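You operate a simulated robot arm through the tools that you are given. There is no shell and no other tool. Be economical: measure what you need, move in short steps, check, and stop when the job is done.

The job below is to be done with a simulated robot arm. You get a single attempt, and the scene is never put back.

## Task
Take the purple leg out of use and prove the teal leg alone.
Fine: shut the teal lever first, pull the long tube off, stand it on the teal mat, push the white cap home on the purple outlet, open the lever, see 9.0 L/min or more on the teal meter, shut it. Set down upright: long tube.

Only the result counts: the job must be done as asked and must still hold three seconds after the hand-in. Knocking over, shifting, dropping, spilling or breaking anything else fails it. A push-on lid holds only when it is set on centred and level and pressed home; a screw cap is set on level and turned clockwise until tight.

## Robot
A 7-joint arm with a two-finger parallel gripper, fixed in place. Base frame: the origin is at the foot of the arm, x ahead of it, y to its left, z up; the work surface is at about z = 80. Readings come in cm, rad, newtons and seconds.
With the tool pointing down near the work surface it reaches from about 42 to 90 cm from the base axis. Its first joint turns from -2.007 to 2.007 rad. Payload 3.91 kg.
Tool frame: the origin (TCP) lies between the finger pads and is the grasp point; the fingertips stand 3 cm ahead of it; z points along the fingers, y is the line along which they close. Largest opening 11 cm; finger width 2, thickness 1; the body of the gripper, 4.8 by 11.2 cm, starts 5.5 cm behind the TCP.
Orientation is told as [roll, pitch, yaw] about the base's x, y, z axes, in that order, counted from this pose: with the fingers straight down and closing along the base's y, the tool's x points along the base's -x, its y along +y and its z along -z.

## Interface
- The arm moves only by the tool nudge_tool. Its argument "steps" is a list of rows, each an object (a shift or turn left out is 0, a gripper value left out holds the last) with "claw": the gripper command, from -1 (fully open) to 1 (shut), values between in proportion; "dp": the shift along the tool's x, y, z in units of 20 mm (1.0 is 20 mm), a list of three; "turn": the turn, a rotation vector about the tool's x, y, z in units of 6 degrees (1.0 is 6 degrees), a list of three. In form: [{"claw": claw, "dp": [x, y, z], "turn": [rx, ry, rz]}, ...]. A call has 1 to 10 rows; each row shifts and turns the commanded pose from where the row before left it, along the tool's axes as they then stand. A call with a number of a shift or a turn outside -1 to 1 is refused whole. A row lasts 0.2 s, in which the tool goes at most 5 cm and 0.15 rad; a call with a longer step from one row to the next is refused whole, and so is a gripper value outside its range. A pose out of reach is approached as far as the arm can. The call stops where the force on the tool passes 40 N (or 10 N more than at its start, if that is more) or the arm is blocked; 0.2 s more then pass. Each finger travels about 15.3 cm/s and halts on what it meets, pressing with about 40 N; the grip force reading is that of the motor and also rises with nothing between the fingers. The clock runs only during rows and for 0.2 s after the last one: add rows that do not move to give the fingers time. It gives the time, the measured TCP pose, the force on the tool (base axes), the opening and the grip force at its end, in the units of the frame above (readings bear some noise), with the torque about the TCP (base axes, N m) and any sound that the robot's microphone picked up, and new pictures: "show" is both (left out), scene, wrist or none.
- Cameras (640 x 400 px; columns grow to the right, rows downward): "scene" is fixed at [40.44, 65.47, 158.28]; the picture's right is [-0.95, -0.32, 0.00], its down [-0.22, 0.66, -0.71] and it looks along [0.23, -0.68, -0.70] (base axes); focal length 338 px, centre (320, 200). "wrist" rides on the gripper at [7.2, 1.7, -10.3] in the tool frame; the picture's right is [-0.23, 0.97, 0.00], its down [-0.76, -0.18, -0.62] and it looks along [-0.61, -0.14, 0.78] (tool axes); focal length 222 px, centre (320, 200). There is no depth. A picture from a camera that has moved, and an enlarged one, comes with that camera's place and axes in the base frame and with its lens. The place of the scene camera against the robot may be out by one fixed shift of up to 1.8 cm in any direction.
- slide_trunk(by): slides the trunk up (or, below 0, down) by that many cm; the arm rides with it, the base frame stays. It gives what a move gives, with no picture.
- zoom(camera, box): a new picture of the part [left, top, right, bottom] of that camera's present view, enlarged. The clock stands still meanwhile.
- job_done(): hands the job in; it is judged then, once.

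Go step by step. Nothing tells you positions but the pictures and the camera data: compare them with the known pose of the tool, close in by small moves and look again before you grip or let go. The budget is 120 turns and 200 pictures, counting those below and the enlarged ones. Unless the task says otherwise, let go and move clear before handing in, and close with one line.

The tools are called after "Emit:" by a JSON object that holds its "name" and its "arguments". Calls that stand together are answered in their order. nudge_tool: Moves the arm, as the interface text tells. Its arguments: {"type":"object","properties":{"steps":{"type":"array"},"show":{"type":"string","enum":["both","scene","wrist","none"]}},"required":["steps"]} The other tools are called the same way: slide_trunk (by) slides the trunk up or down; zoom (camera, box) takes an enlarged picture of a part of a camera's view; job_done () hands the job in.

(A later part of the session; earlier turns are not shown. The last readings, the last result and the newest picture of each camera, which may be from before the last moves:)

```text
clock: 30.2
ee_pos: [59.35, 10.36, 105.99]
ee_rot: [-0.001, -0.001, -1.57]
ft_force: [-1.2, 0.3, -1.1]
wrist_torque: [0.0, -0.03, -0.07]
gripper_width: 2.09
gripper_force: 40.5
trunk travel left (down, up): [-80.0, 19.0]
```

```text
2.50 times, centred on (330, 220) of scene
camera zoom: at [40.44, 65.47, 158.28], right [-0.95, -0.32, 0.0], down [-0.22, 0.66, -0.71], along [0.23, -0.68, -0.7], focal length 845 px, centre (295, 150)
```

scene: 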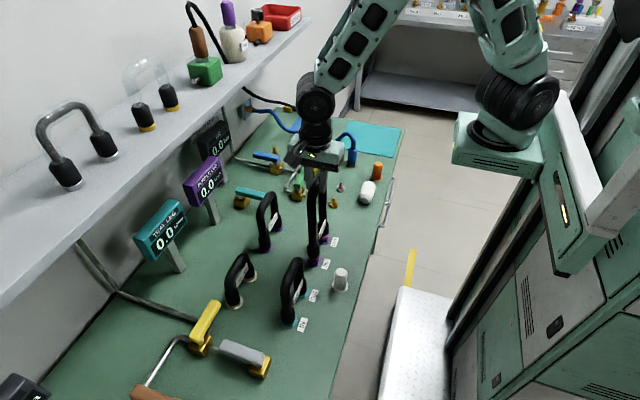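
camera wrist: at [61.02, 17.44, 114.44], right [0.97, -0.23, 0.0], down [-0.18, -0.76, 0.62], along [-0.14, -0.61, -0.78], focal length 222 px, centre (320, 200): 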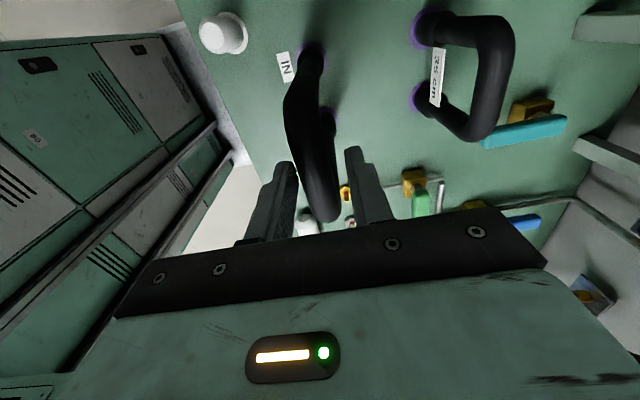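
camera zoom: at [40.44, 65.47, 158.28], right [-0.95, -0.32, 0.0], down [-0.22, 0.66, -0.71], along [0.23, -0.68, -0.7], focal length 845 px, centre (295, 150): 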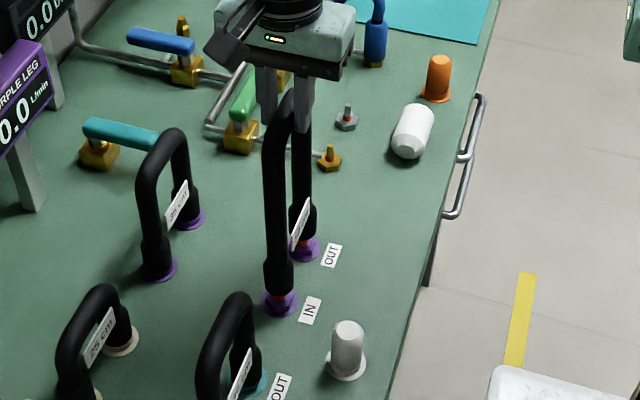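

The tube is coming off cleanly. I'll lift it well clear.

Emit:
{"name": "nudge_tool", "arguments": {"steps": [{"dp": [0, 0, -0.5]}, {"dp": [0, 0, -1]}, {"dp": [0, 0, -1]}, {"dp": [0, 0, -1]}, {"dp": [0, 0, -1]}, {"dp": [0, 0, -1]}, {"dp": [0, 0, -1]}, {"dp": [0, 0, -1]}, {"dp": [0, 0, -1]}, {"dp": [0, 0, -0.5]}], "show": "both"}}

Emit:
{"name": "zoom", "arguments": {"camera": "scene", "box": [270, 60, 390, 300]}}

```text
clock: 32.4
ee_pos: [59.39, 10.31, 123.92]
ee_rot: [-0.002, 0.0, -1.571]
ft_force: [-0.2, 0.2, -1.3]
wrist_torque: [0.02, -0.02, 0.0]
gripper_width: 2.08
gripper_force: 39.9
trunk travel left (down, up): [-80.0, 19.0]
camera wrist: at [61.1, 17.52, 134.51], right [0.97, -0.23, 0.0], down [-0.18, -0.76, 0.62], along [-0.14, -0.61, -0.78], focal length 222 px, centre (320, 200)
```

scene: 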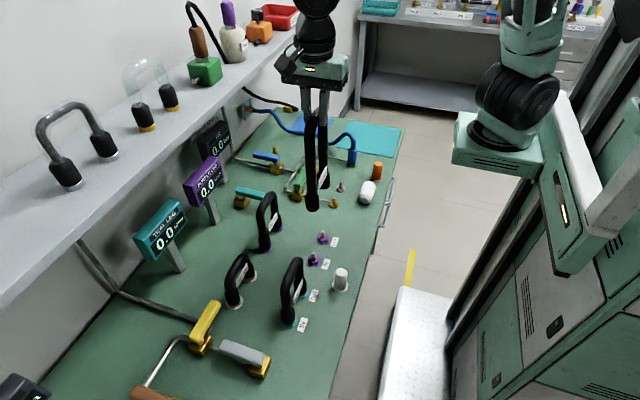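
wrist: 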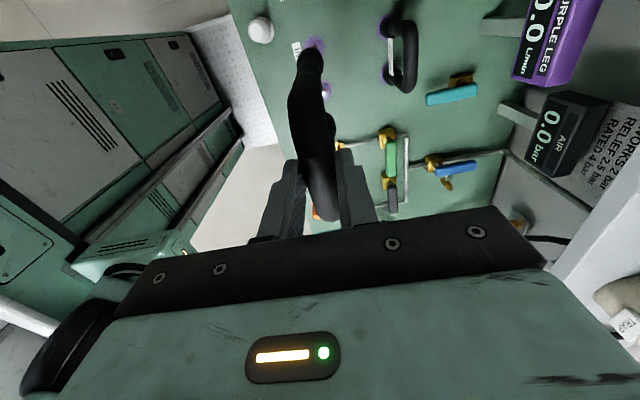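

```text
1.67 times, centred on (330, 180) of scene
camera zoom: at [40.44, 65.47, 158.28], right [-0.95, -0.32, 0.0], down [-0.22, 0.66, -0.71], along [0.23, -0.68, -0.7], focal length 563 px, centre (303, 233)
```

zoom: 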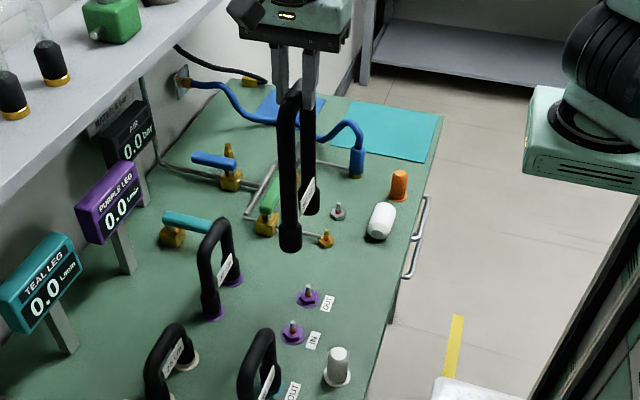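

Lifted free, tube hanging upright. I'll carry it straight along -y to the teal mat.

Emit:
{"name": "nudge_tool", "arguments": {"steps": [{"dp": [-1, 0, 0]}, {"dp": [-1, 0, 0]}, {"dp": [-1, 0, 0]}, {"dp": [-1, 0, 0]}, {"dp": [-1, 0, 0]}, {"dp": [-1, 0, 0]}, {"dp": [-1, 0, 0]}, {"dp": [-1, 0, 0]}, {"dp": [-1, 0, 0]}, {"dp": [-1, 0, 0]}], "show": "none"}}

Emit:
{"name": "nudge_tool", "arguments": {"steps": [{"dp": [-1, 0, 0]}, {"dp": [-1, 0, 0]}, {"dp": [-1, 0, 0]}, {"dp": [-1, 0, 0]}, {"dp": [-1, 0, 0]}, {"dp": [-1, 0, 0]}, {"dp": [-1, 0, 0]}, {"dp": [-1, 0, 0]}, {"dp": [-1, 0, 0]}, {"dp": [-1, 0, 0]}], "show": "scene"}}

```text
clock: 34.6
ee_pos: [59.31, -9.59, 124.0]
ee_rot: [-0.002, -0.001, -1.568]
ft_force: [0.5, 0.0, -0.5]
wrist_torque: [0.0, -0.01, 0.03]
gripper_width: 2.1
gripper_force: 39.8
trunk travel left (down, up): [-80.0, 19.0]
```

```text
clock: 36.8
ee_pos: [59.26, -29.86, 124.02]
ee_rot: [-0.002, 0.001, -1.571]
ft_force: [0.0, 0.5, -1.8]
wrist_torque: [0.03, 0.0, 0.01]
gripper_width: 2.1
gripper_force: 40.8
trunk travel left (down, up): [-80.0, 19.0]
```

scene: 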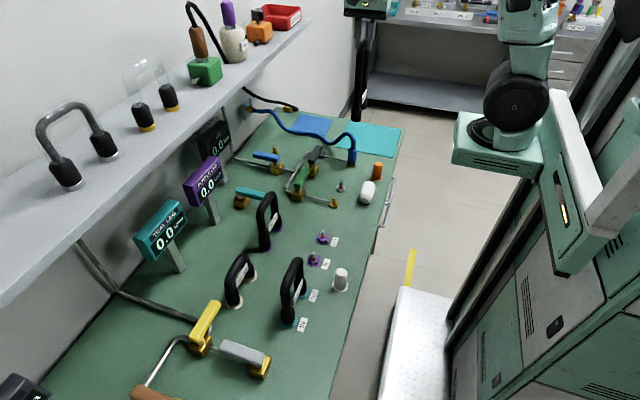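

Emit:
{"name": "nudge_tool", "arguments": {"steps": [{"dp": [-1, -0.1, 0]}, {"dp": [-1, -0.1, 0]}, {"dp": [-1, -0.1, 0]}, {"dp": [-1, -0.1, 0]}, {"dp": [-1, -0.1, 0]}, {"dp": [-1, -0.1, 0]}, {"dp": [-1, -0.1, 0]}, {"dp": [-1, -0.1, 0]}, {"dp": [-1, 0, 0]}, {"dp": [-1, 0, 0]}], "show": "both"}}

```text
clock: 39.0
ee_pos: [57.71, -49.81, 123.68]
ee_rot: [-0.002, -0.001, -1.57]
ft_force: [-0.3, 1.1, -1.7]
wrist_torque: [0.01, -0.03, 0.02]
gripper_width: 2.1
gripper_force: 39.8
trunk travel left (down, up): [-80.0, 19.0]
camera wrist: at [59.46, -42.59, 134.27], right [0.97, -0.23, 0.0], down [-0.18, -0.76, 0.62], along [-0.14, -0.61, -0.78], focal length 222 px, centre (320, 200)
```

scene: 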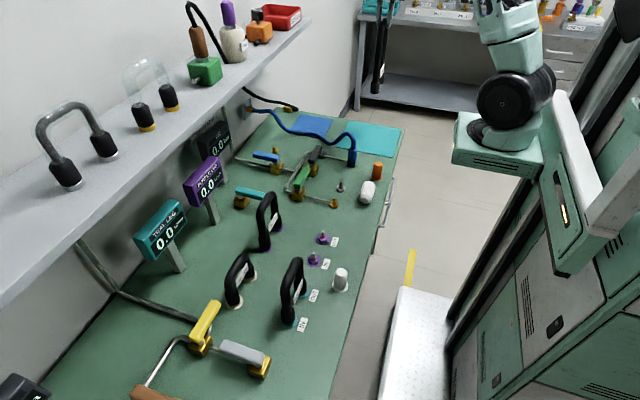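
wrist: 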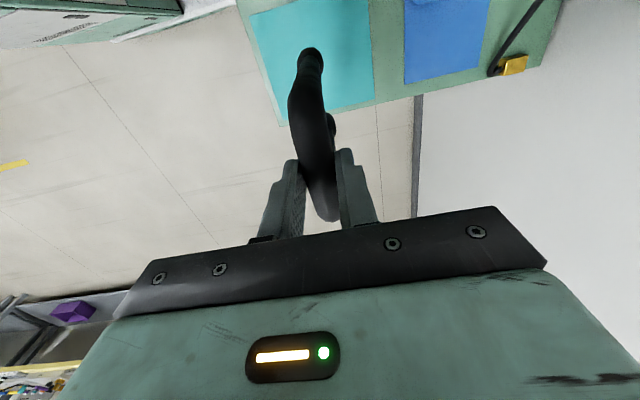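

Over the mat centre (wrist view gives the mat as about x 46–69, y -59 to -39). I'll lower to just above contact.

Emit:
{"name": "nudge_tool", "arguments": {"steps": [{"dp": [0, 0, 1]}, {"dp": [0, 0, 1]}, {"dp": [0, 0, 1]}, {"dp": [0, 0, 1]}, {"dp": [0, 0, 1]}, {"dp": [0, 0, 1]}, {"dp": [0, 0, 1]}, {"dp": [0, 0, 1]}, {"dp": [0, 0, 1]}, {"dp": [0, 0, 0.4]}], "show": "both"}}

Emit:
{"name": "zoom", "arguments": {"camera": "scene", "box": [300, 50, 430, 180]}}

```text
clock: 41.2
ee_pos: [57.65, -49.85, 105.0]
ee_rot: [0.001, 0.0, -1.571]
ft_force: [-0.6, -0.8, -2.3]
wrist_torque: [0.01, 0.01, 0.03]
gripper_width: 2.1
gripper_force: 40.0
trunk travel left (down, up): [-80.0, 19.0]
camera wrist: at [59.36, -42.62, 115.48], right [0.97, -0.23, 0.0], down [-0.18, -0.76, 0.62], along [-0.14, -0.61, -0.78], focal length 222 px, centre (320, 200)
```

scene: 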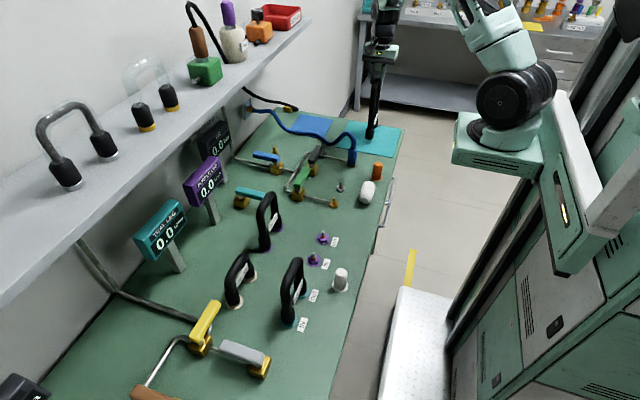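
wrist: 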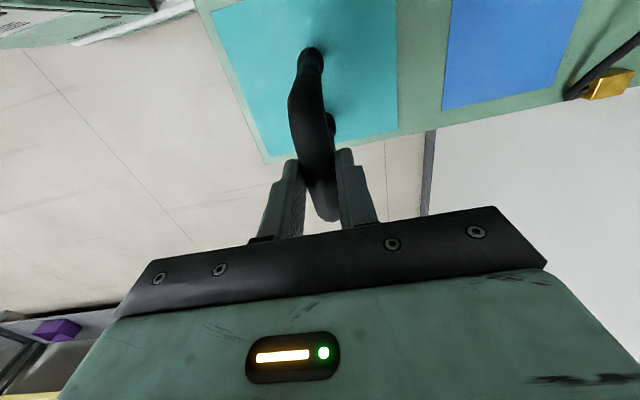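

```text
3.08 times, centred on (365, 115) of scene
camera zoom: at [40.44, 65.47, 158.28], right [-0.95, -0.32, 0.0], down [-0.22, 0.66, -0.71], along [0.23, -0.68, -0.7], focal length 1040 px, centre (182, 462)
```

zoom: 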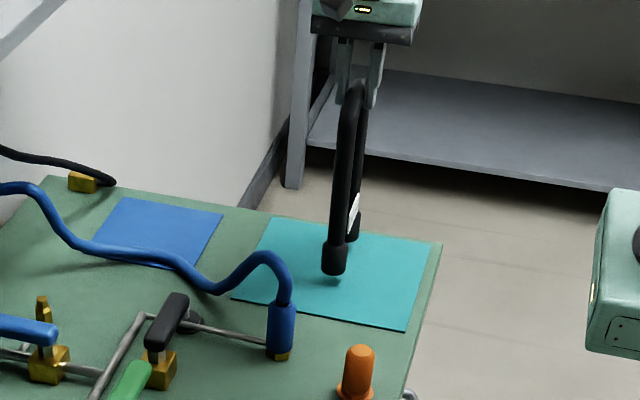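

Just above the mat. I'll go down in small steps until there's contact.

Emit:
{"name": "nudge_tool", "arguments": {"steps": [{"dp": [0, 0, 0.2]}, {"dp": [0, 0, 0.15]}, {"dp": [0, 0, 0.15]}], "show": "none"}}

Emit:
{"name": "nudge_tool", "arguments": {"steps": [{"dp": [0, 0, 0.1]}, {"dp": [0, 0, 0.1]}], "show": "none"}}

Emit:
{"name": "zoom", "arguments": {"camera": "scene", "box": [330, 80, 420, 170]}}

```text
clock: 42.0
ee_pos: [57.66, -49.81, 103.92]
ee_rot: [0.0, 0.001, -1.57]
ft_force: [0.3, 0.7, -1.8]
wrist_torque: [0.01, 0.01, -0.03]
gripper_width: 2.1
gripper_force: 40.1
trunk travel left (down, up): [-80.0, 19.0]
```

```text
clock: 42.6
ee_pos: [57.68, -49.9, 103.64]
ee_rot: [-0.002, 0.0, -1.572]
ft_force: [-0.7, -0.4, -0.9]
wrist_torque: [-0.01, 0.04, -0.01]
gripper_width: 2.08
gripper_force: 40.2
trunk travel left (down, up): [-80.0, 19.0]
```

```text
4.44 times, centred on (375, 125) of scene
camera zoom: at [40.44, 65.47, 158.28], right [-0.95, -0.32, 0.0], down [-0.22, 0.66, -0.71], along [0.23, -0.68, -0.7], focal length 1502 px, centre (76, 533)
```

zoom: 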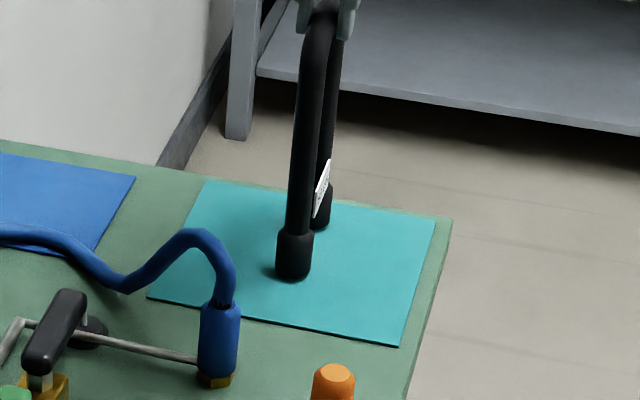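

Emit:
{"name": "nudge_tool", "arguments": {"steps": [{"dp": [0, 0, 0.1]}, {"dp": [0, 0, 0.1]}, {"dp": [0, 0, 0.1]}], "show": "none"}}

Emit:
{"name": "nudge_tool", "arguments": {"steps": [{"dp": [0, 0, 0.1]}, {"dp": [0, 0, 0.1]}], "show": "none"}}

Emit:
{"name": "zoom", "arguments": {"camera": "scene", "box": [350, 100, 400, 150]}}

```text
clock: 43.4
ee_pos: [57.62, -49.84, 103.21]
ee_rot: [0.001, 0.001, -1.57]
ft_force: [0.0, 1.7, 7.5]
wrist_torque: [0.18, 0.11, 0.0]
gripper_width: 2.1
gripper_force: 40.3
trunk travel left (down, up): [-80.0, 19.0]
```

```text
clock: 44.1
ee_pos: [57.72, -49.94, 103.2]
ee_rot: [0.005, -0.001, -1.571]
ft_force: [-2.9, 6.7, 20.3]
wrist_torque: [0.64, 0.23, -0.03]
gripper_width: 2.09
gripper_force: 40.0
trunk travel left (down, up): [-80.0, 19.0]
stopped in row 2: the force on the tool passed its limit at 42 N (the readings are from after the stop); the commanded pose is now the measured one
```

```text
8.00 times, centred on (375, 125) of scene
camera zoom: at [40.44, 65.47, 158.28], right [-0.95, -0.32, 0.0], down [-0.22, 0.66, -0.71], along [0.23, -0.68, -0.7], focal length 2704 px, centre (-120, 800)
```

zoom: 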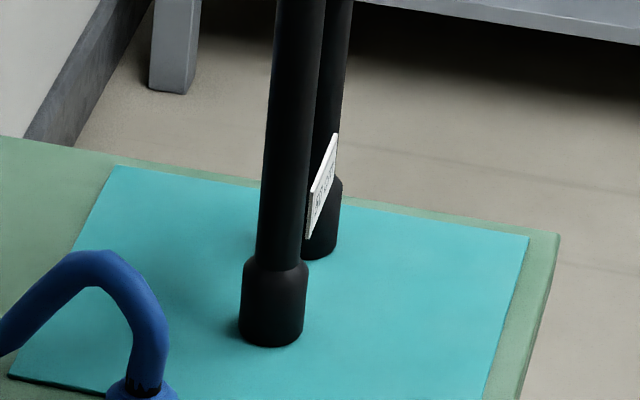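

Both feet are on the mat. I'll ease the load slightly and release.

Emit:
{"name": "nudge_tool", "arguments": {"steps": [{"dp": [0, 0, -0.04]}, {"claw": 0.5}, {"claw": 0.2}, {"claw": -0.1}, {"claw": -0.1}], "show": "both"}}

```text
clock: 45.3
ee_pos: [57.71, -49.87, 103.08]
ee_rot: [0.002, -0.003, -1.571]
ft_force: [0.6, 0.4, -0.1]
wrist_torque: [0.01, 0.03, 0.0]
gripper_width: 6.06
gripper_force: 0.0
trunk travel left (down, up): [-80.0, 19.0]
camera wrist: at [59.42, -42.75, 113.57], right [0.97, -0.23, 0.0], down [-0.18, -0.76, 0.62], along [-0.14, -0.61, -0.78], focal length 222 px, centre (320, 200)
```

scene: 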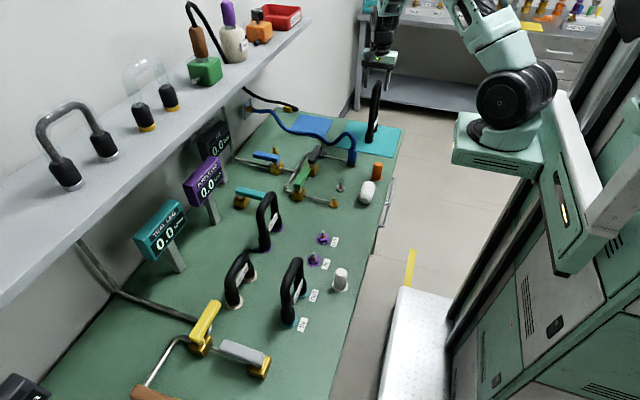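
wrist: 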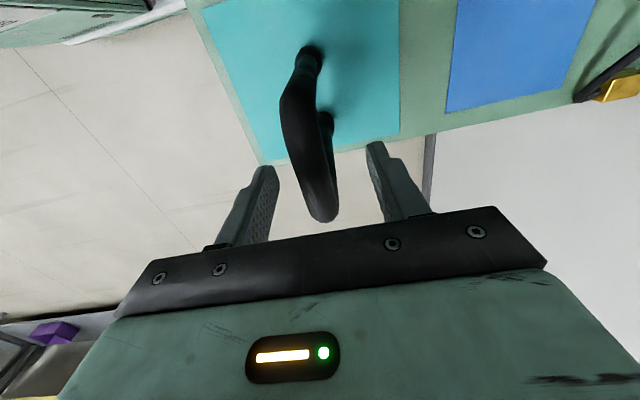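

The tube stands on its own. I'll rise clear and return toward the white cap.

Emit:
{"name": "nudge_tool", "arguments": {"steps": [{"claw": -1, "dp": [0, 0, -0.5]}, {"dp": [0, 0, -1]}, {"dp": [0, 0, -1]}, {"dp": [0, 0, -1]}, {"dp": [0, 0, -1]}, {"dp": [0, 0, -1]}, {"dp": [0, 0, -1]}, {"dp": [0, 0, -1]}, {"dp": [0, 0, -0.5]}, {"dp": [1, 0, 0]}], "show": "scene"}}

Emit:
{"name": "nudge_tool", "arguments": {"steps": [{"dp": [1, 0, 0]}, {"dp": [1, 0, 0]}, {"dp": [1, 0, 0]}, {"dp": [1, 0, 0]}, {"dp": [1, 0, 0]}, {"dp": [1, 0, 0]}, {"dp": [1, 0, 0]}, {"dp": [1, 0, 0]}, {"dp": [1, 0, 0]}, {"dp": [1, 0, 0]}], "show": "none"}}

Emit:
{"name": "nudge_tool", "arguments": {"steps": [{"dp": [1, 0, 0]}, {"dp": [1, 0, 0]}, {"dp": [1, 0, 0]}, {"dp": [1, 0, 0]}, {"dp": [1, 0, 0]}, {"dp": [1, 0, 0]}, {"dp": [1, 0, 0]}, {"dp": [1, 0, 0]}, {"dp": [1, 0, 0]}, {"dp": [1, 0, 0]}], "show": "none"}}

Emit:
{"name": "nudge_tool", "arguments": {"steps": [{"dp": [1, -0.4, 0]}, {"dp": [1, -0.4, 0]}, {"dp": [1, -0.4, 0]}, {"dp": [1, -0.4, 0]}, {"dp": [1, -0.4, 0]}, {"dp": [1, -0.4, 0]}, {"dp": [1, -0.4, 0]}, {"dp": [1, -0.4, 0]}, {"dp": [1, -0.4, 0]}, {"dp": [1, 0, 0]}], "show": "both"}}

```text
clock: 47.5
ee_pos: [57.66, -47.87, 119.13]
ee_rot: [0.005, -0.003, -1.57]
ft_force: [-0.7, 0.1, 0.2]
wrist_torque: [0.01, -0.02, 0.0]
gripper_width: 11.0
gripper_force: 0.0
trunk travel left (down, up): [-80.0, 19.0]
```

scene: 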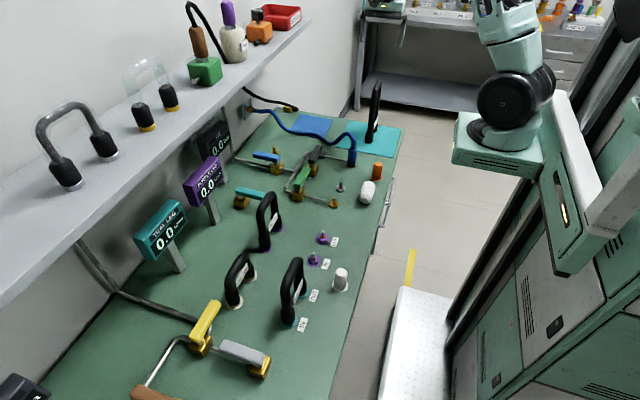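

```text
clock: 49.7
ee_pos: [57.48, -27.85, 119.0]
ee_rot: [0.005, -0.003, -1.574]
ft_force: [-0.3, 0.0, -1.0]
wrist_torque: [0.02, 0.02, -0.01]
gripper_width: 11.0
gripper_force: 0.0
trunk travel left (down, up): [-80.0, 19.0]
```

```text
clock: 51.9
ee_pos: [57.63, -7.87, 118.89]
ee_rot: [0.005, -0.002, -1.571]
ft_force: [-0.3, -0.3, -0.2]
wrist_torque: [0.03, 0.03, 0.04]
gripper_width: 10.99
gripper_force: 0.1
trunk travel left (down, up): [-80.0, 19.0]
```

```text
clock: 54.1
ee_pos: [50.64, 12.1, 118.91]
ee_rot: [0.005, -0.002, -1.571]
ft_force: [0.3, -0.6, 0.5]
wrist_torque: [0.04, 0.0, -0.03]
gripper_width: 11.0
gripper_force: 0.0
trunk travel left (down, up): [-80.0, 19.0]
camera wrist: at [52.25, 19.33, 129.29], right [0.97, -0.23, 0.0], down [-0.18, -0.76, 0.63], along [-0.14, -0.61, -0.78], focal length 222 px, centre (320, 200)
```

scene: 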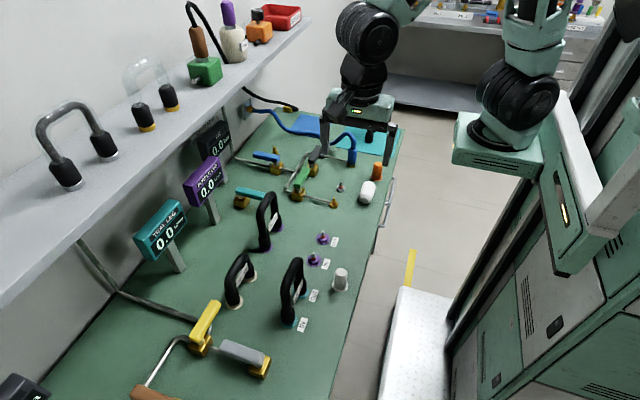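
wrist: 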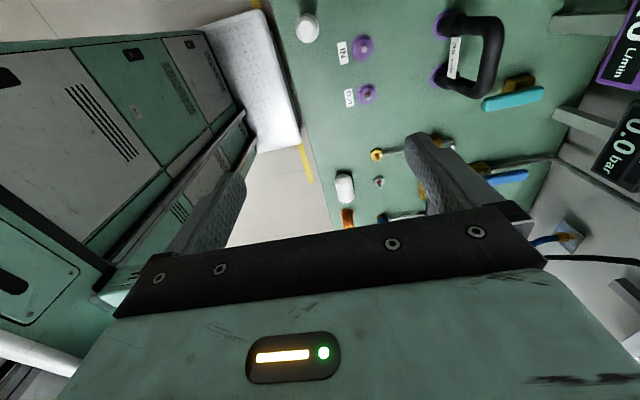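

I can see the cap and both spigots. I'll zoom in to measure.

Emit:
{"name": "zoom", "arguments": {"camera": "wrist", "box": [270, 0, 410, 120]}}

Emit:
{"name": "zoom", "arguments": {"camera": "scene", "box": [300, 210, 380, 310]}}

```text
3.33 times, centred on (340, 60) of wrist
camera zoom: at [52.25, 19.33, 129.29], right [0.97, -0.23, 0.0], down [-0.18, -0.76, 0.63], along [-0.14, -0.61, -0.78], focal length 740 px, centre (253, 667)
```

zoom: 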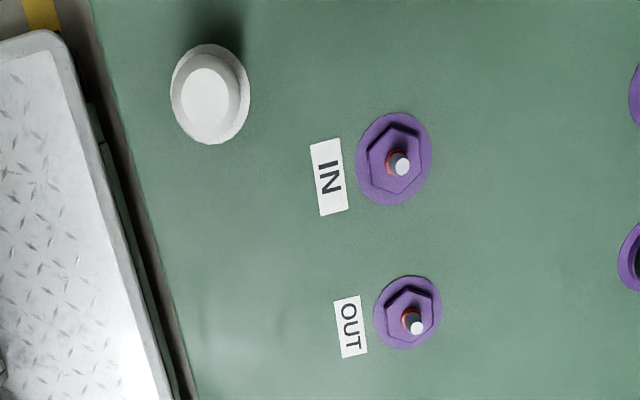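

```text
4.00 times, centred on (340, 260) of scene
camera zoom: at [40.44, 65.47, 158.28], right [-0.95, -0.32, 0.0], down [-0.22, 0.66, -0.71], along [0.23, -0.68, -0.7], focal length 1352 px, centre (240, -40)
```

zoom: 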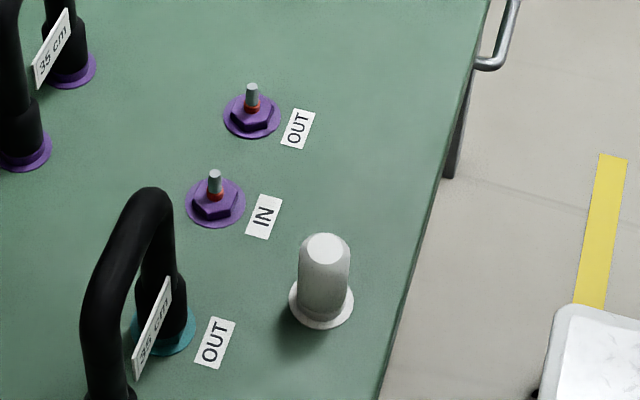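

The cap is at about (50.2, 19.0), z 80–85.3, and the OUT spigot at about (59.2, 6.0). I'll move above the cap at z≈100 for a reference view.

Emit:
{"name": "nudge_tool", "arguments": {"steps": [{"dp": [0.69, -0.04, 1]}, {"dp": [0.69, -0.04, 1]}, {"dp": [0.69, -0.04, 1]}, {"dp": [0.69, -0.04, 1]}, {"dp": [0.69, -0.01, 1]}, {"dp": [0, 0, 1]}, {"dp": [0, 0, 1]}, {"dp": [0, 0, 1]}, {"dp": [0, 0, 1]}, {"dp": [0, 0, 0.45]}], "show": "both"}}

Emit:
{"name": "zoom", "arguments": {"camera": "wrist", "box": [240, 60, 400, 160]}}

```text
clock: 56.3
ee_pos: [50.14, 18.98, 99.89]
ee_rot: [0.004, -0.006, -1.571]
ft_force: [-0.4, 0.3, -0.4]
wrist_torque: [0.0, 0.0, -0.01]
gripper_width: 10.98
gripper_force: 0.1
trunk travel left (down, up): [-80.0, 19.0]
camera wrist: at [51.89, 26.18, 110.43], right [0.97, -0.23, 0.0], down [-0.18, -0.76, 0.62], along [-0.14, -0.61, -0.78], focal length 222 px, centre (320, 200)
```

scene: 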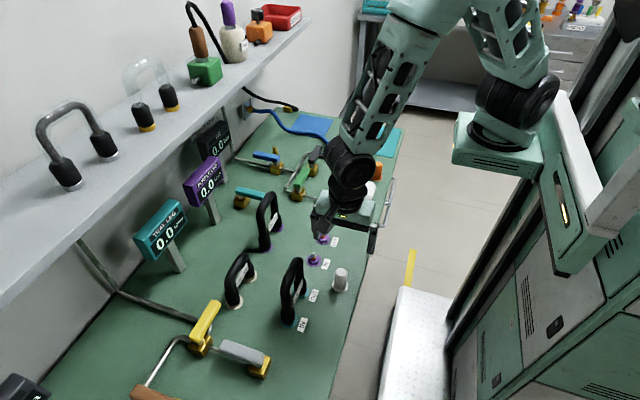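
wrist: 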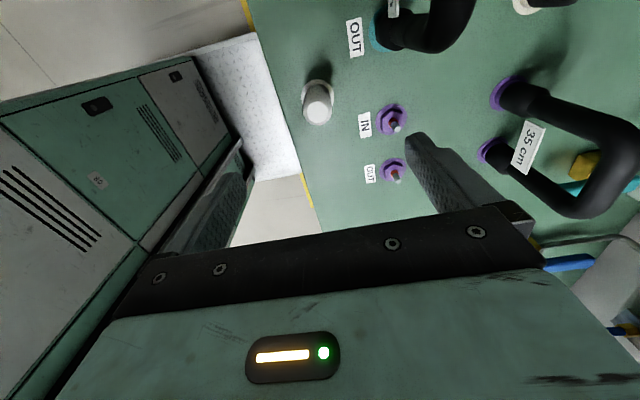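

```text
4.00 times, centred on (320, 110) of wrist
camera zoom: at [51.89, 26.18, 110.43], right [0.97, -0.23, 0.0], down [-0.18, -0.76, 0.62], along [-0.14, -0.61, -0.78], focal length 888 px, centre (320, 560)
```

zoom: 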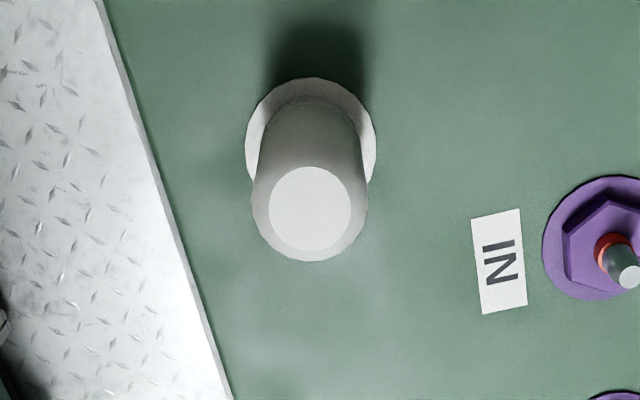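

Reference view taken: flange centred near the tool axis, cap about 6.5 cm tall. I'll descend around the cap and close.

Emit:
{"name": "nudge_tool", "arguments": {"steps": [{"dp": [0, 0, 1]}, {"dp": [0, 0, 1]}, {"dp": [0, 0, 1]}, {"dp": [0, 0, 1]}, {"dp": [0, 0, 1]}, {"dp": [0, 0, 1]}, {"dp": [0, 0, 1]}, {"dp": [0, 0, 0.5]}, {"claw": 0.2}, {"claw": 0.2}], "show": "both"}}

Emit:
{"name": "zoom", "arguments": {"camera": "scene", "box": [300, 210, 390, 310]}}

```text
clock: 58.5
ee_pos: [50.34, 18.86, 84.94]
ee_rot: [0.004, -0.003, -1.571]
ft_force: [0.9, 0.1, 0.2]
wrist_torque: [-0.02, -0.01, 0.0]
gripper_width: 4.4
gripper_force: 0.0
trunk travel left (down, up): [-80.0, 19.0]
camera wrist: at [51.96, 26.11, 95.43], right [0.97, -0.23, 0.0], down [-0.18, -0.76, 0.62], along [-0.14, -0.61, -0.78], focal length 222 px, centre (320, 200)
```

scene: 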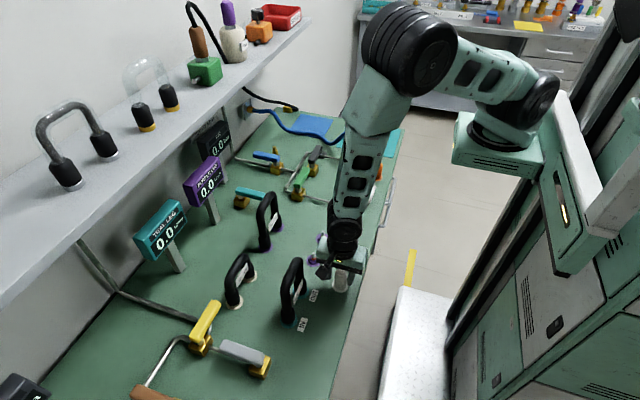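
wrist: 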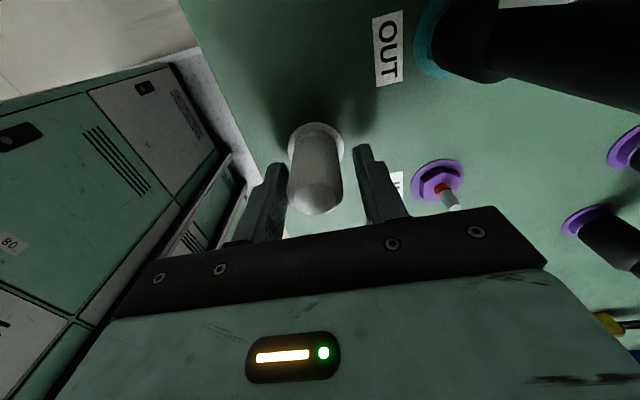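

```text
4.00 times, centred on (345, 260) of scene
camera zoom: at [40.44, 65.47, 158.28], right [-0.95, -0.32, 0.0], down [-0.22, 0.66, -0.71], along [0.23, -0.68, -0.7], focal length 1352 px, centre (220, -40)
```

zoom: 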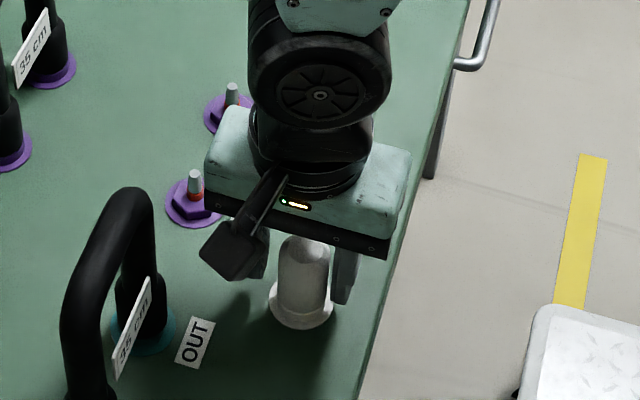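

The cap is between the fingers. I'll close and lift.

Emit:
{"name": "nudge_tool", "arguments": {"steps": [{"claw": 1}, {"claw": 1}, {"claw": 1}], "show": "wrist"}}

Emit:
{"name": "nudge_tool", "arguments": {"steps": [{"claw": 1, "dp": [0, 0, -0.5]}, {"dp": [0, 0, -1]}, {"dp": [0, 0, -1]}, {"dp": [0, 0, -1]}, {"dp": [0, 0, -1]}, {"dp": [0, 0, -1]}, {"dp": [0, 0, -1]}, {"dp": [0, 0, -1]}], "show": "both"}}

```text
clock: 59.3
ee_pos: [50.26, 18.99, 84.95]
ee_rot: [0.003, -0.003, -1.572]
ft_force: [-0.2, 0.8, 0.4]
wrist_torque: [-0.04, 0.0, 0.01]
gripper_width: 3.08
gripper_force: 40.0
trunk travel left (down, up): [-80.0, 19.0]
camera wrist: at [51.96, 26.11, 95.44], right [0.97, -0.23, 0.0], down [-0.18, -0.76, 0.62], along [-0.14, -0.61, -0.78], focal length 222 px, centre (320, 200)
```

wrist: 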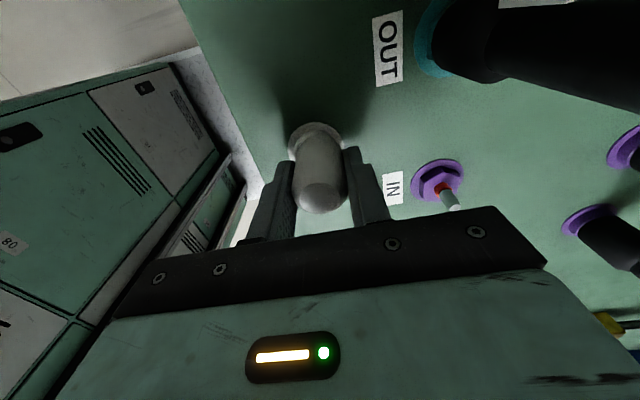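

```text
clock: 61.1
ee_pos: [50.22, 18.98, 99.74]
ee_rot: [0.001, -0.004, -1.57]
ft_force: [0.0, 0.0, -0.5]
wrist_torque: [0.04, 0.01, 0.0]
gripper_width: 2.99
gripper_force: 40.3
trunk travel left (down, up): [-80.0, 19.0]
camera wrist: at [51.8, 26.1, 110.36], right [0.97, -0.23, 0.0], down [-0.18, -0.76, 0.63], along [-0.14, -0.61, -0.78], focal length 222 px, centre (320, 200)
```

scene: 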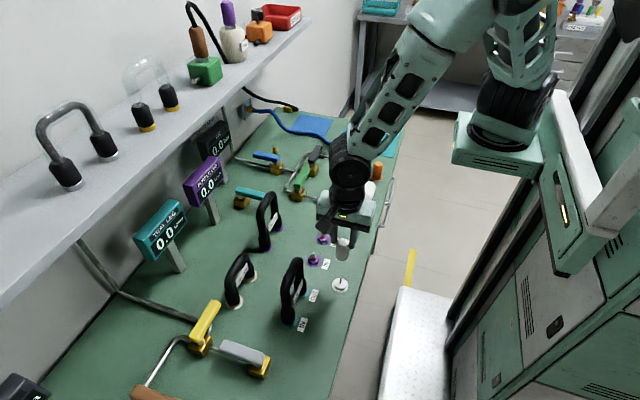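
wrist: 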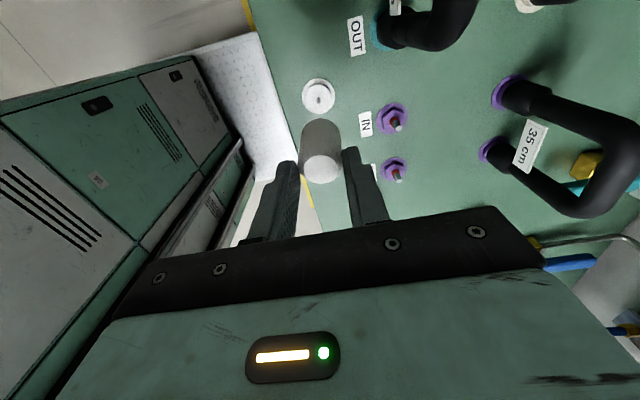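

The cap came off a white storage base, which stays put. I'll measure that base's image position as the alignment reference.

Emit:
{"name": "zoom", "arguments": {"camera": "wrist", "box": [270, 60, 430, 200]}}

Emit:
{"name": "zoom", "arguments": {"camera": "scene", "box": [300, 200, 390, 300]}}

```text
2.86 times, centred on (350, 130) of wrist
camera zoom: at [51.8, 26.1, 110.36], right [0.97, -0.23, 0.0], down [-0.18, -0.76, 0.63], along [-0.14, -0.61, -0.78], focal length 635 px, centre (234, 400)
```

zoom: 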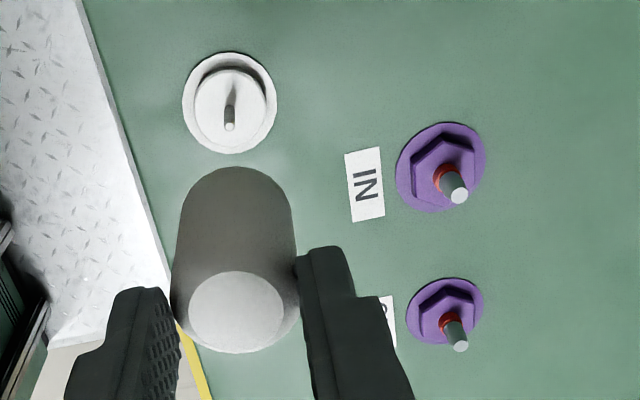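

```text
4.00 times, centred on (345, 250) of scene
camera zoom: at [40.44, 65.47, 158.28], right [-0.95, -0.32, 0.0], down [-0.22, 0.66, -0.71], along [0.23, -0.68, -0.7], focal length 1352 px, centre (220, 0)
```

zoom: 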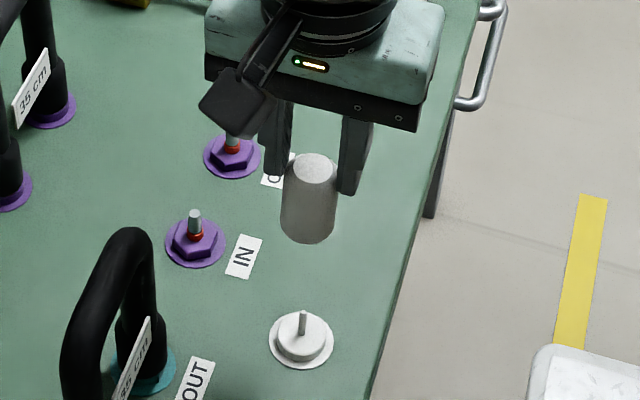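

The base has a pin and the cap sat centred on it. I'll shift by (+9, -13) to bring the OUT spigot to the same relative place and compare.

Emit:
{"name": "nudge_tool", "arguments": {"steps": [{"dp": [-0.93, 0.64, 0]}, {"dp": [-0.93, 0.64, 0]}, {"dp": [-0.93, 0.64, 0]}, {"dp": [-0.93, 0.64, 0]}, {"dp": [-0.93, 0.64, 0]}, {"dp": [-0.93, 0.64, 0]}, {"dp": [-0.92, 0.64, 0]}, {}], "show": "wrist"}}

Emit:
{"name": "zoom", "arguments": {"camera": "wrist", "box": [270, 60, 430, 200]}}

```text
clock: 62.9
ee_pos: [59.06, 5.79, 100.03]
ee_rot: [0.004, -0.001, -1.572]
ft_force: [-0.1, -0.9, -0.3]
wrist_torque: [-0.01, 0.0, 0.0]
gripper_width: 2.95
gripper_force: 40.5
trunk travel left (down, up): [-80.0, 19.0]
camera wrist: at [60.8, 13.06, 110.46], right [0.97, -0.23, 0.0], down [-0.18, -0.76, 0.62], along [-0.14, -0.61, -0.78], focal length 222 px, centre (320, 200)
```

wrist: 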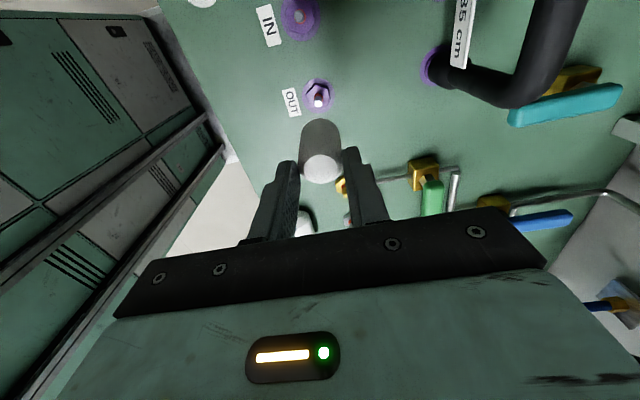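

```text
2.86 times, centred on (350, 130) of wrist
camera zoom: at [60.8, 13.06, 110.46], right [0.97, -0.23, 0.0], down [-0.18, -0.76, 0.62], along [-0.14, -0.61, -0.78], focal length 635 px, centre (234, 400)
```

zoom: 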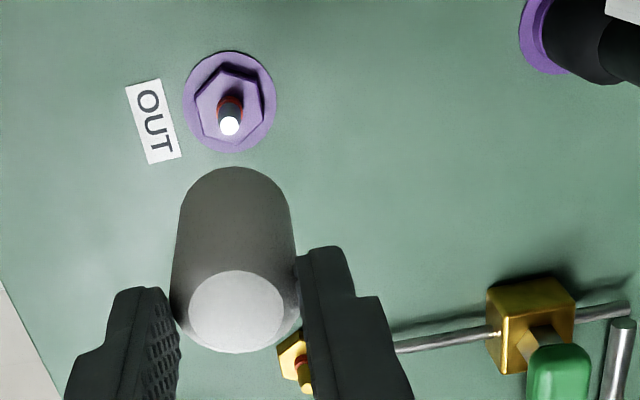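

The ring matches the reference position within a pixel, so alignment is good. I'll descend to just above the spigot.

Emit:
{"name": "nudge_tool", "arguments": {"steps": [{"dp": [0, 0, 1]}, {"dp": [0, 0, 1]}, {"dp": [0, 0, 1]}, {"dp": [0, 0, 1]}, {"dp": [0, 0, 0.8]}, {}], "show": "wrist"}}

Emit:
{"name": "zoom", "arguments": {"camera": "scene", "box": [290, 190, 370, 270]}}

```text
clock: 64.3
ee_pos: [59.17, 6.0, 90.54]
ee_rot: [0.004, -0.003, -1.57]
ft_force: [-1.0, 0.0, -1.3]
wrist_torque: [0.01, 0.01, -0.02]
gripper_width: 2.98
gripper_force: 40.4
trunk travel left (down, up): [-80.0, 19.0]
camera wrist: at [60.85, 13.19, 100.99], right [0.97, -0.23, 0.0], down [-0.18, -0.76, 0.62], along [-0.14, -0.61, -0.78], focal length 222 px, centre (320, 200)
```

wrist: 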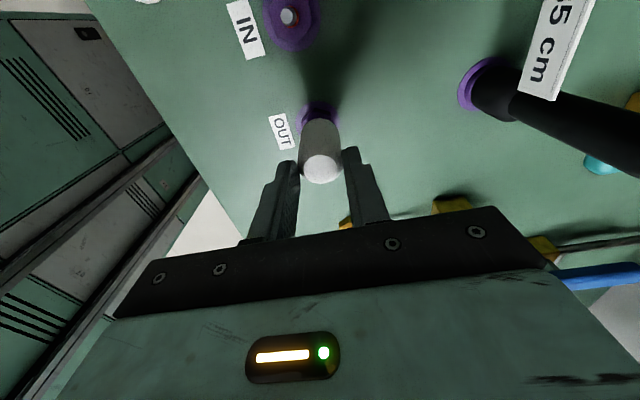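

```text
5.00 times, centred on (330, 230) of scene
camera zoom: at [40.44, 65.47, 158.28], right [-0.95, -0.32, 0.0], down [-0.22, 0.66, -0.71], along [0.23, -0.68, -0.7], focal length 1690 px, centre (270, 50)
```

zoom: 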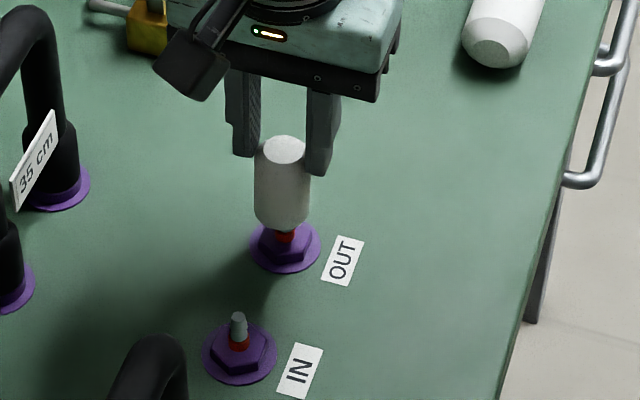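

Well aligned in both views. I'll go down in small steps, watching the force.

Emit:
{"name": "nudge_tool", "arguments": {"steps": [{"dp": [0, 0, 0.3]}, {"dp": [0, 0, 0.3]}, {"dp": [0, 0, 0.3]}, {"dp": [0, 0, 0.2]}], "show": "none"}}

Emit:
{"name": "nudge_tool", "arguments": {"steps": [{"dp": [0, 0, 0.2]}, {"dp": [0, 0, 0.2]}, {"dp": [0, 0, 0.2]}, {"dp": [0, 0, 0.2]}, {"dp": [0, 0, 0.2]}], "show": "wrist"}}

Emit:
{"name": "zoom", "arguments": {"camera": "scene", "box": [290, 190, 370, 270]}}

```text
clock: 65.3
ee_pos: [59.16, 5.89, 88.4]
ee_rot: [0.004, -0.003, -1.571]
ft_force: [-4.6, -0.6, 15.9]
wrist_torque: [-0.26, 0.4, -0.05]
gripper_width: 2.98
gripper_force: 40.1
trunk travel left (down, up): [-80.0, 19.0]
```

```text
clock: 65.7
ee_pos: [59.28, 5.97, 88.31]
ee_rot: [0.005, 0.0, -1.574]
ft_force: [-7.3, -3.1, 26.5]
wrist_torque: [-0.52, 0.47, -0.03]
gripper_width: 2.98
gripper_force: 39.9
trunk travel left (down, up): [-80.0, 19.0]
stopped in row 1: the force on the tool passed its limit at 47 N (the readings are from after the stop); the commanded pose is now the measured one
camera wrist: at [60.86, 13.1, 98.83], right [0.97, -0.23, 0.0], down [-0.18, -0.76, 0.62], along [-0.14, -0.61, -0.78], focal length 222 px, centre (320, 200)
```

wrist: 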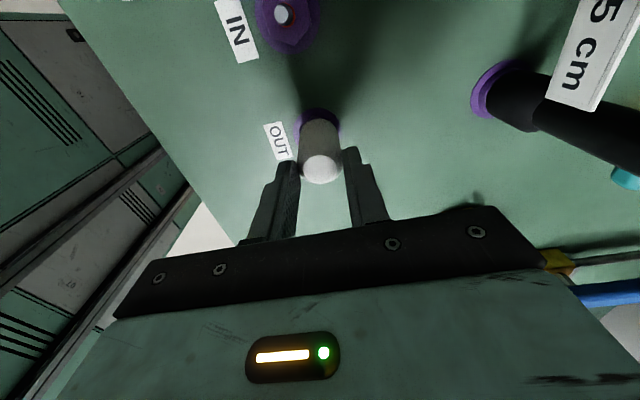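

```text
5.00 times, centred on (330, 230) of scene
camera zoom: at [40.44, 65.47, 158.28], right [-0.95, -0.32, 0.0], down [-0.22, 0.66, -0.71], along [0.23, -0.68, -0.7], focal length 1690 px, centre (270, 50)
```

zoom: 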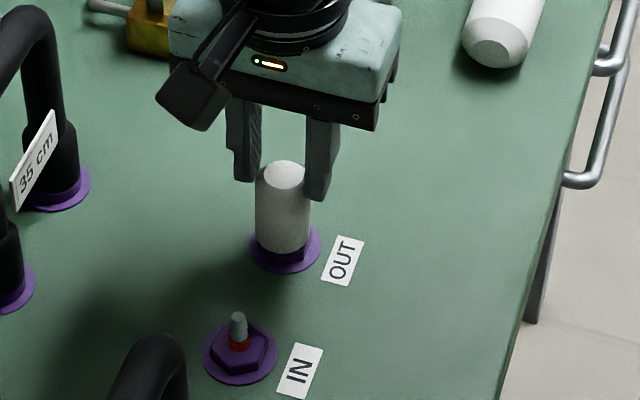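

Contact at about 40 N with the cap bottom near the hex. I'll look closely to see whether it's home.

Emit:
{"name": "zoom", "arguments": {"camera": "scene", "box": [305, 215, 345, 250]}}

Emit:
{"name": "zoom", "arguments": {"camera": "wrist", "box": [270, 80, 370, 200]}}

```text
11.43 times, centred on (325, 232) of scene
camera zoom: at [40.44, 65.47, 158.28], right [-0.95, -0.32, 0.0], down [-0.22, 0.66, -0.71], along [0.23, -0.68, -0.7], focal length 3863 px, centre (263, -171)
```

zoom: 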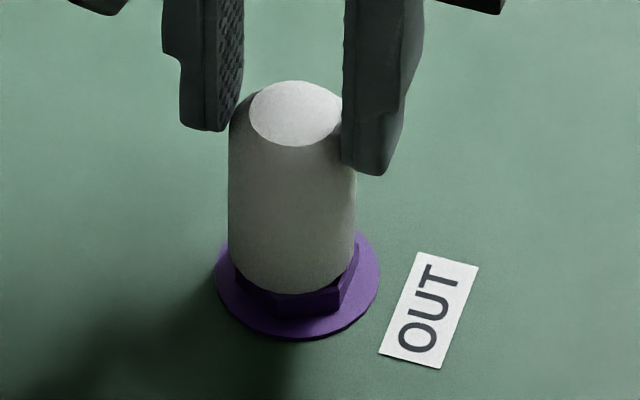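

```text
3.33 times, centred on (320, 140) of wrist
camera zoom: at [60.86, 13.1, 98.83], right [0.97, -0.23, 0.0], down [-0.18, -0.76, 0.62], along [-0.14, -0.61, -0.78], focal length 740 px, centre (320, 400)
```

zoom: 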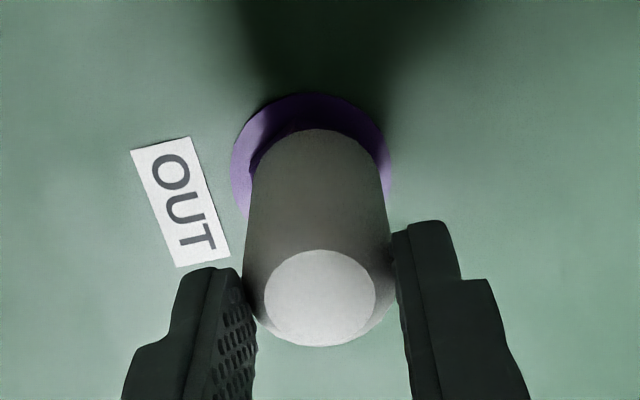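

It looks seated on the hex or within a millimetre or two. I'll press once more in grip to see if it moves.

Emit:
{"name": "nudge_tool", "arguments": {"steps": [{"dp": [0, 0, 0.08]}, {"dp": [0, 0, 0.08]}, {"dp": [0, 0, 0.08]}, {"dp": [0, 0, 0.08]}], "show": "none"}}

Emit:
{"name": "zoom", "arguments": {"camera": "scene", "box": [305, 215, 345, 250]}}

```text
clock: 66.0
ee_pos: [59.11, 5.92, 88.32]
ee_rot: [0.006, 0.001, -1.573]
ft_force: [-7.4, -2.9, 26.8]
wrist_torque: [-0.5, 0.42, -0.04]
gripper_width: 2.96
gripper_force: 40.3
trunk travel left (down, up): [-80.0, 19.0]
stopped in row 1: the force on the tool passed its limit at 44 N (the readings are from after the stop); the commanded pose is now the measured one
```

```text
11.43 times, centred on (325, 232) of scene
camera zoom: at [40.44, 65.47, 158.28], right [-0.95, -0.32, 0.0], down [-0.22, 0.66, -0.71], along [0.23, -0.68, -0.7], focal length 3863 px, centre (263, -171)
```

zoom: 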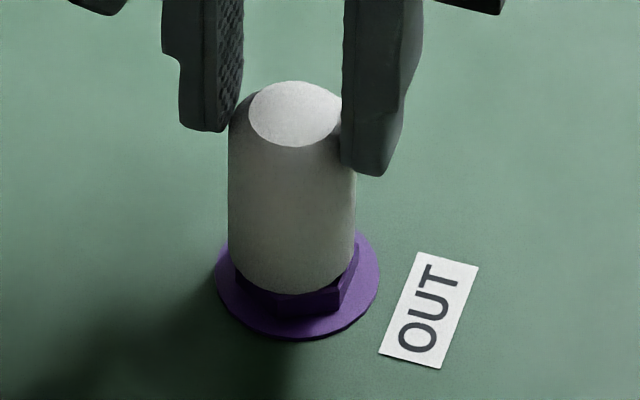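

It won't move further, so it seems home. I'll release, rise, and press the top with closed fingertips to make sure.

Emit:
{"name": "nudge_tool", "arguments": {"steps": [{"dp": [0, 0, -0.03]}, {"claw": 0.3}, {"claw": 0.0}, {"claw": 0.0}, {"dp": [0, 0, -0.8]}, {"dp": [0, 0, -1]}, {"dp": [0, 0, -1]}, {"claw": 1}, {"claw": 1}, {"claw": 1}], "show": "both"}}

Emit:
{"name": "zoom", "arguments": {"camera": "scene", "box": [305, 205, 345, 250]}}

Emit:
{"name": "zoom", "arguments": {"camera": "wrist", "box": [260, 60, 380, 200]}}

```text
clock: 68.2
ee_pos: [59.18, 5.9, 93.89]
ee_rot: [0.005, -0.001, -1.573]
ft_force: [-0.3, 0.5, 0.4]
wrist_torque: [0.0, 0.04, 0.01]
gripper_width: 0.0
gripper_force: 37.9
trunk travel left (down, up): [-80.0, 19.0]
camera wrist: at [60.94, 13.06, 104.45], right [0.97, -0.23, 0.0], down [-0.18, -0.76, 0.62], along [-0.14, -0.61, -0.78], focal length 222 px, centre (320, 200)
```

scene: 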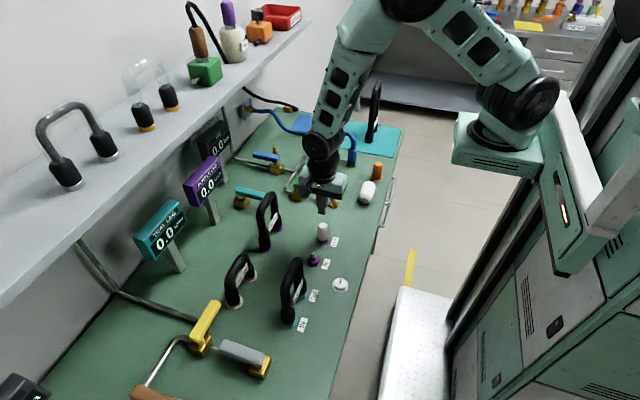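
wrist: 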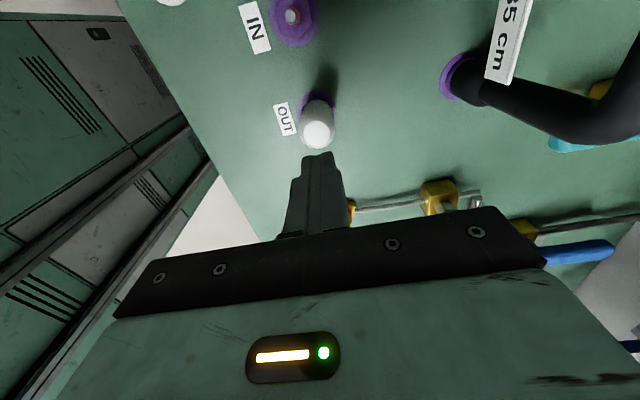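

```text
8.89 times, centred on (325, 228) of scene
camera zoom: at [40.44, 65.47, 158.28], right [-0.95, -0.32, 0.0], down [-0.22, 0.66, -0.71], along [0.23, -0.68, -0.7], focal length 3004 px, centre (276, -44)
```

zoom: 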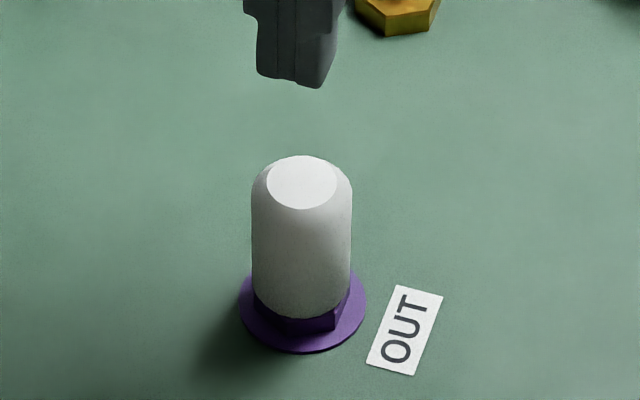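

```text
2.86 times, centred on (320, 130) of wrist
camera zoom: at [60.94, 13.06, 104.45], right [0.97, -0.23, 0.0], down [-0.18, -0.76, 0.62], along [-0.14, -0.61, -0.78], focal length 635 px, centre (320, 400)
```

zoom: 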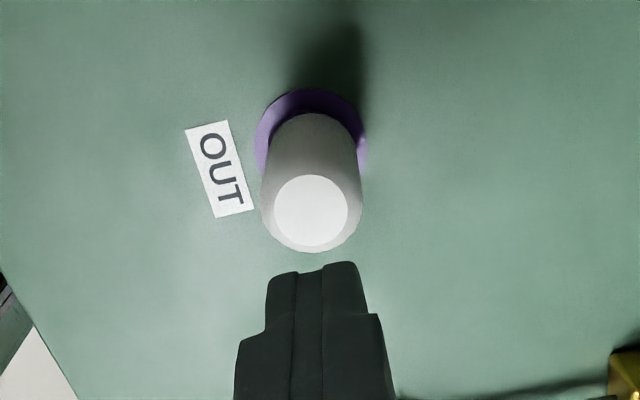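

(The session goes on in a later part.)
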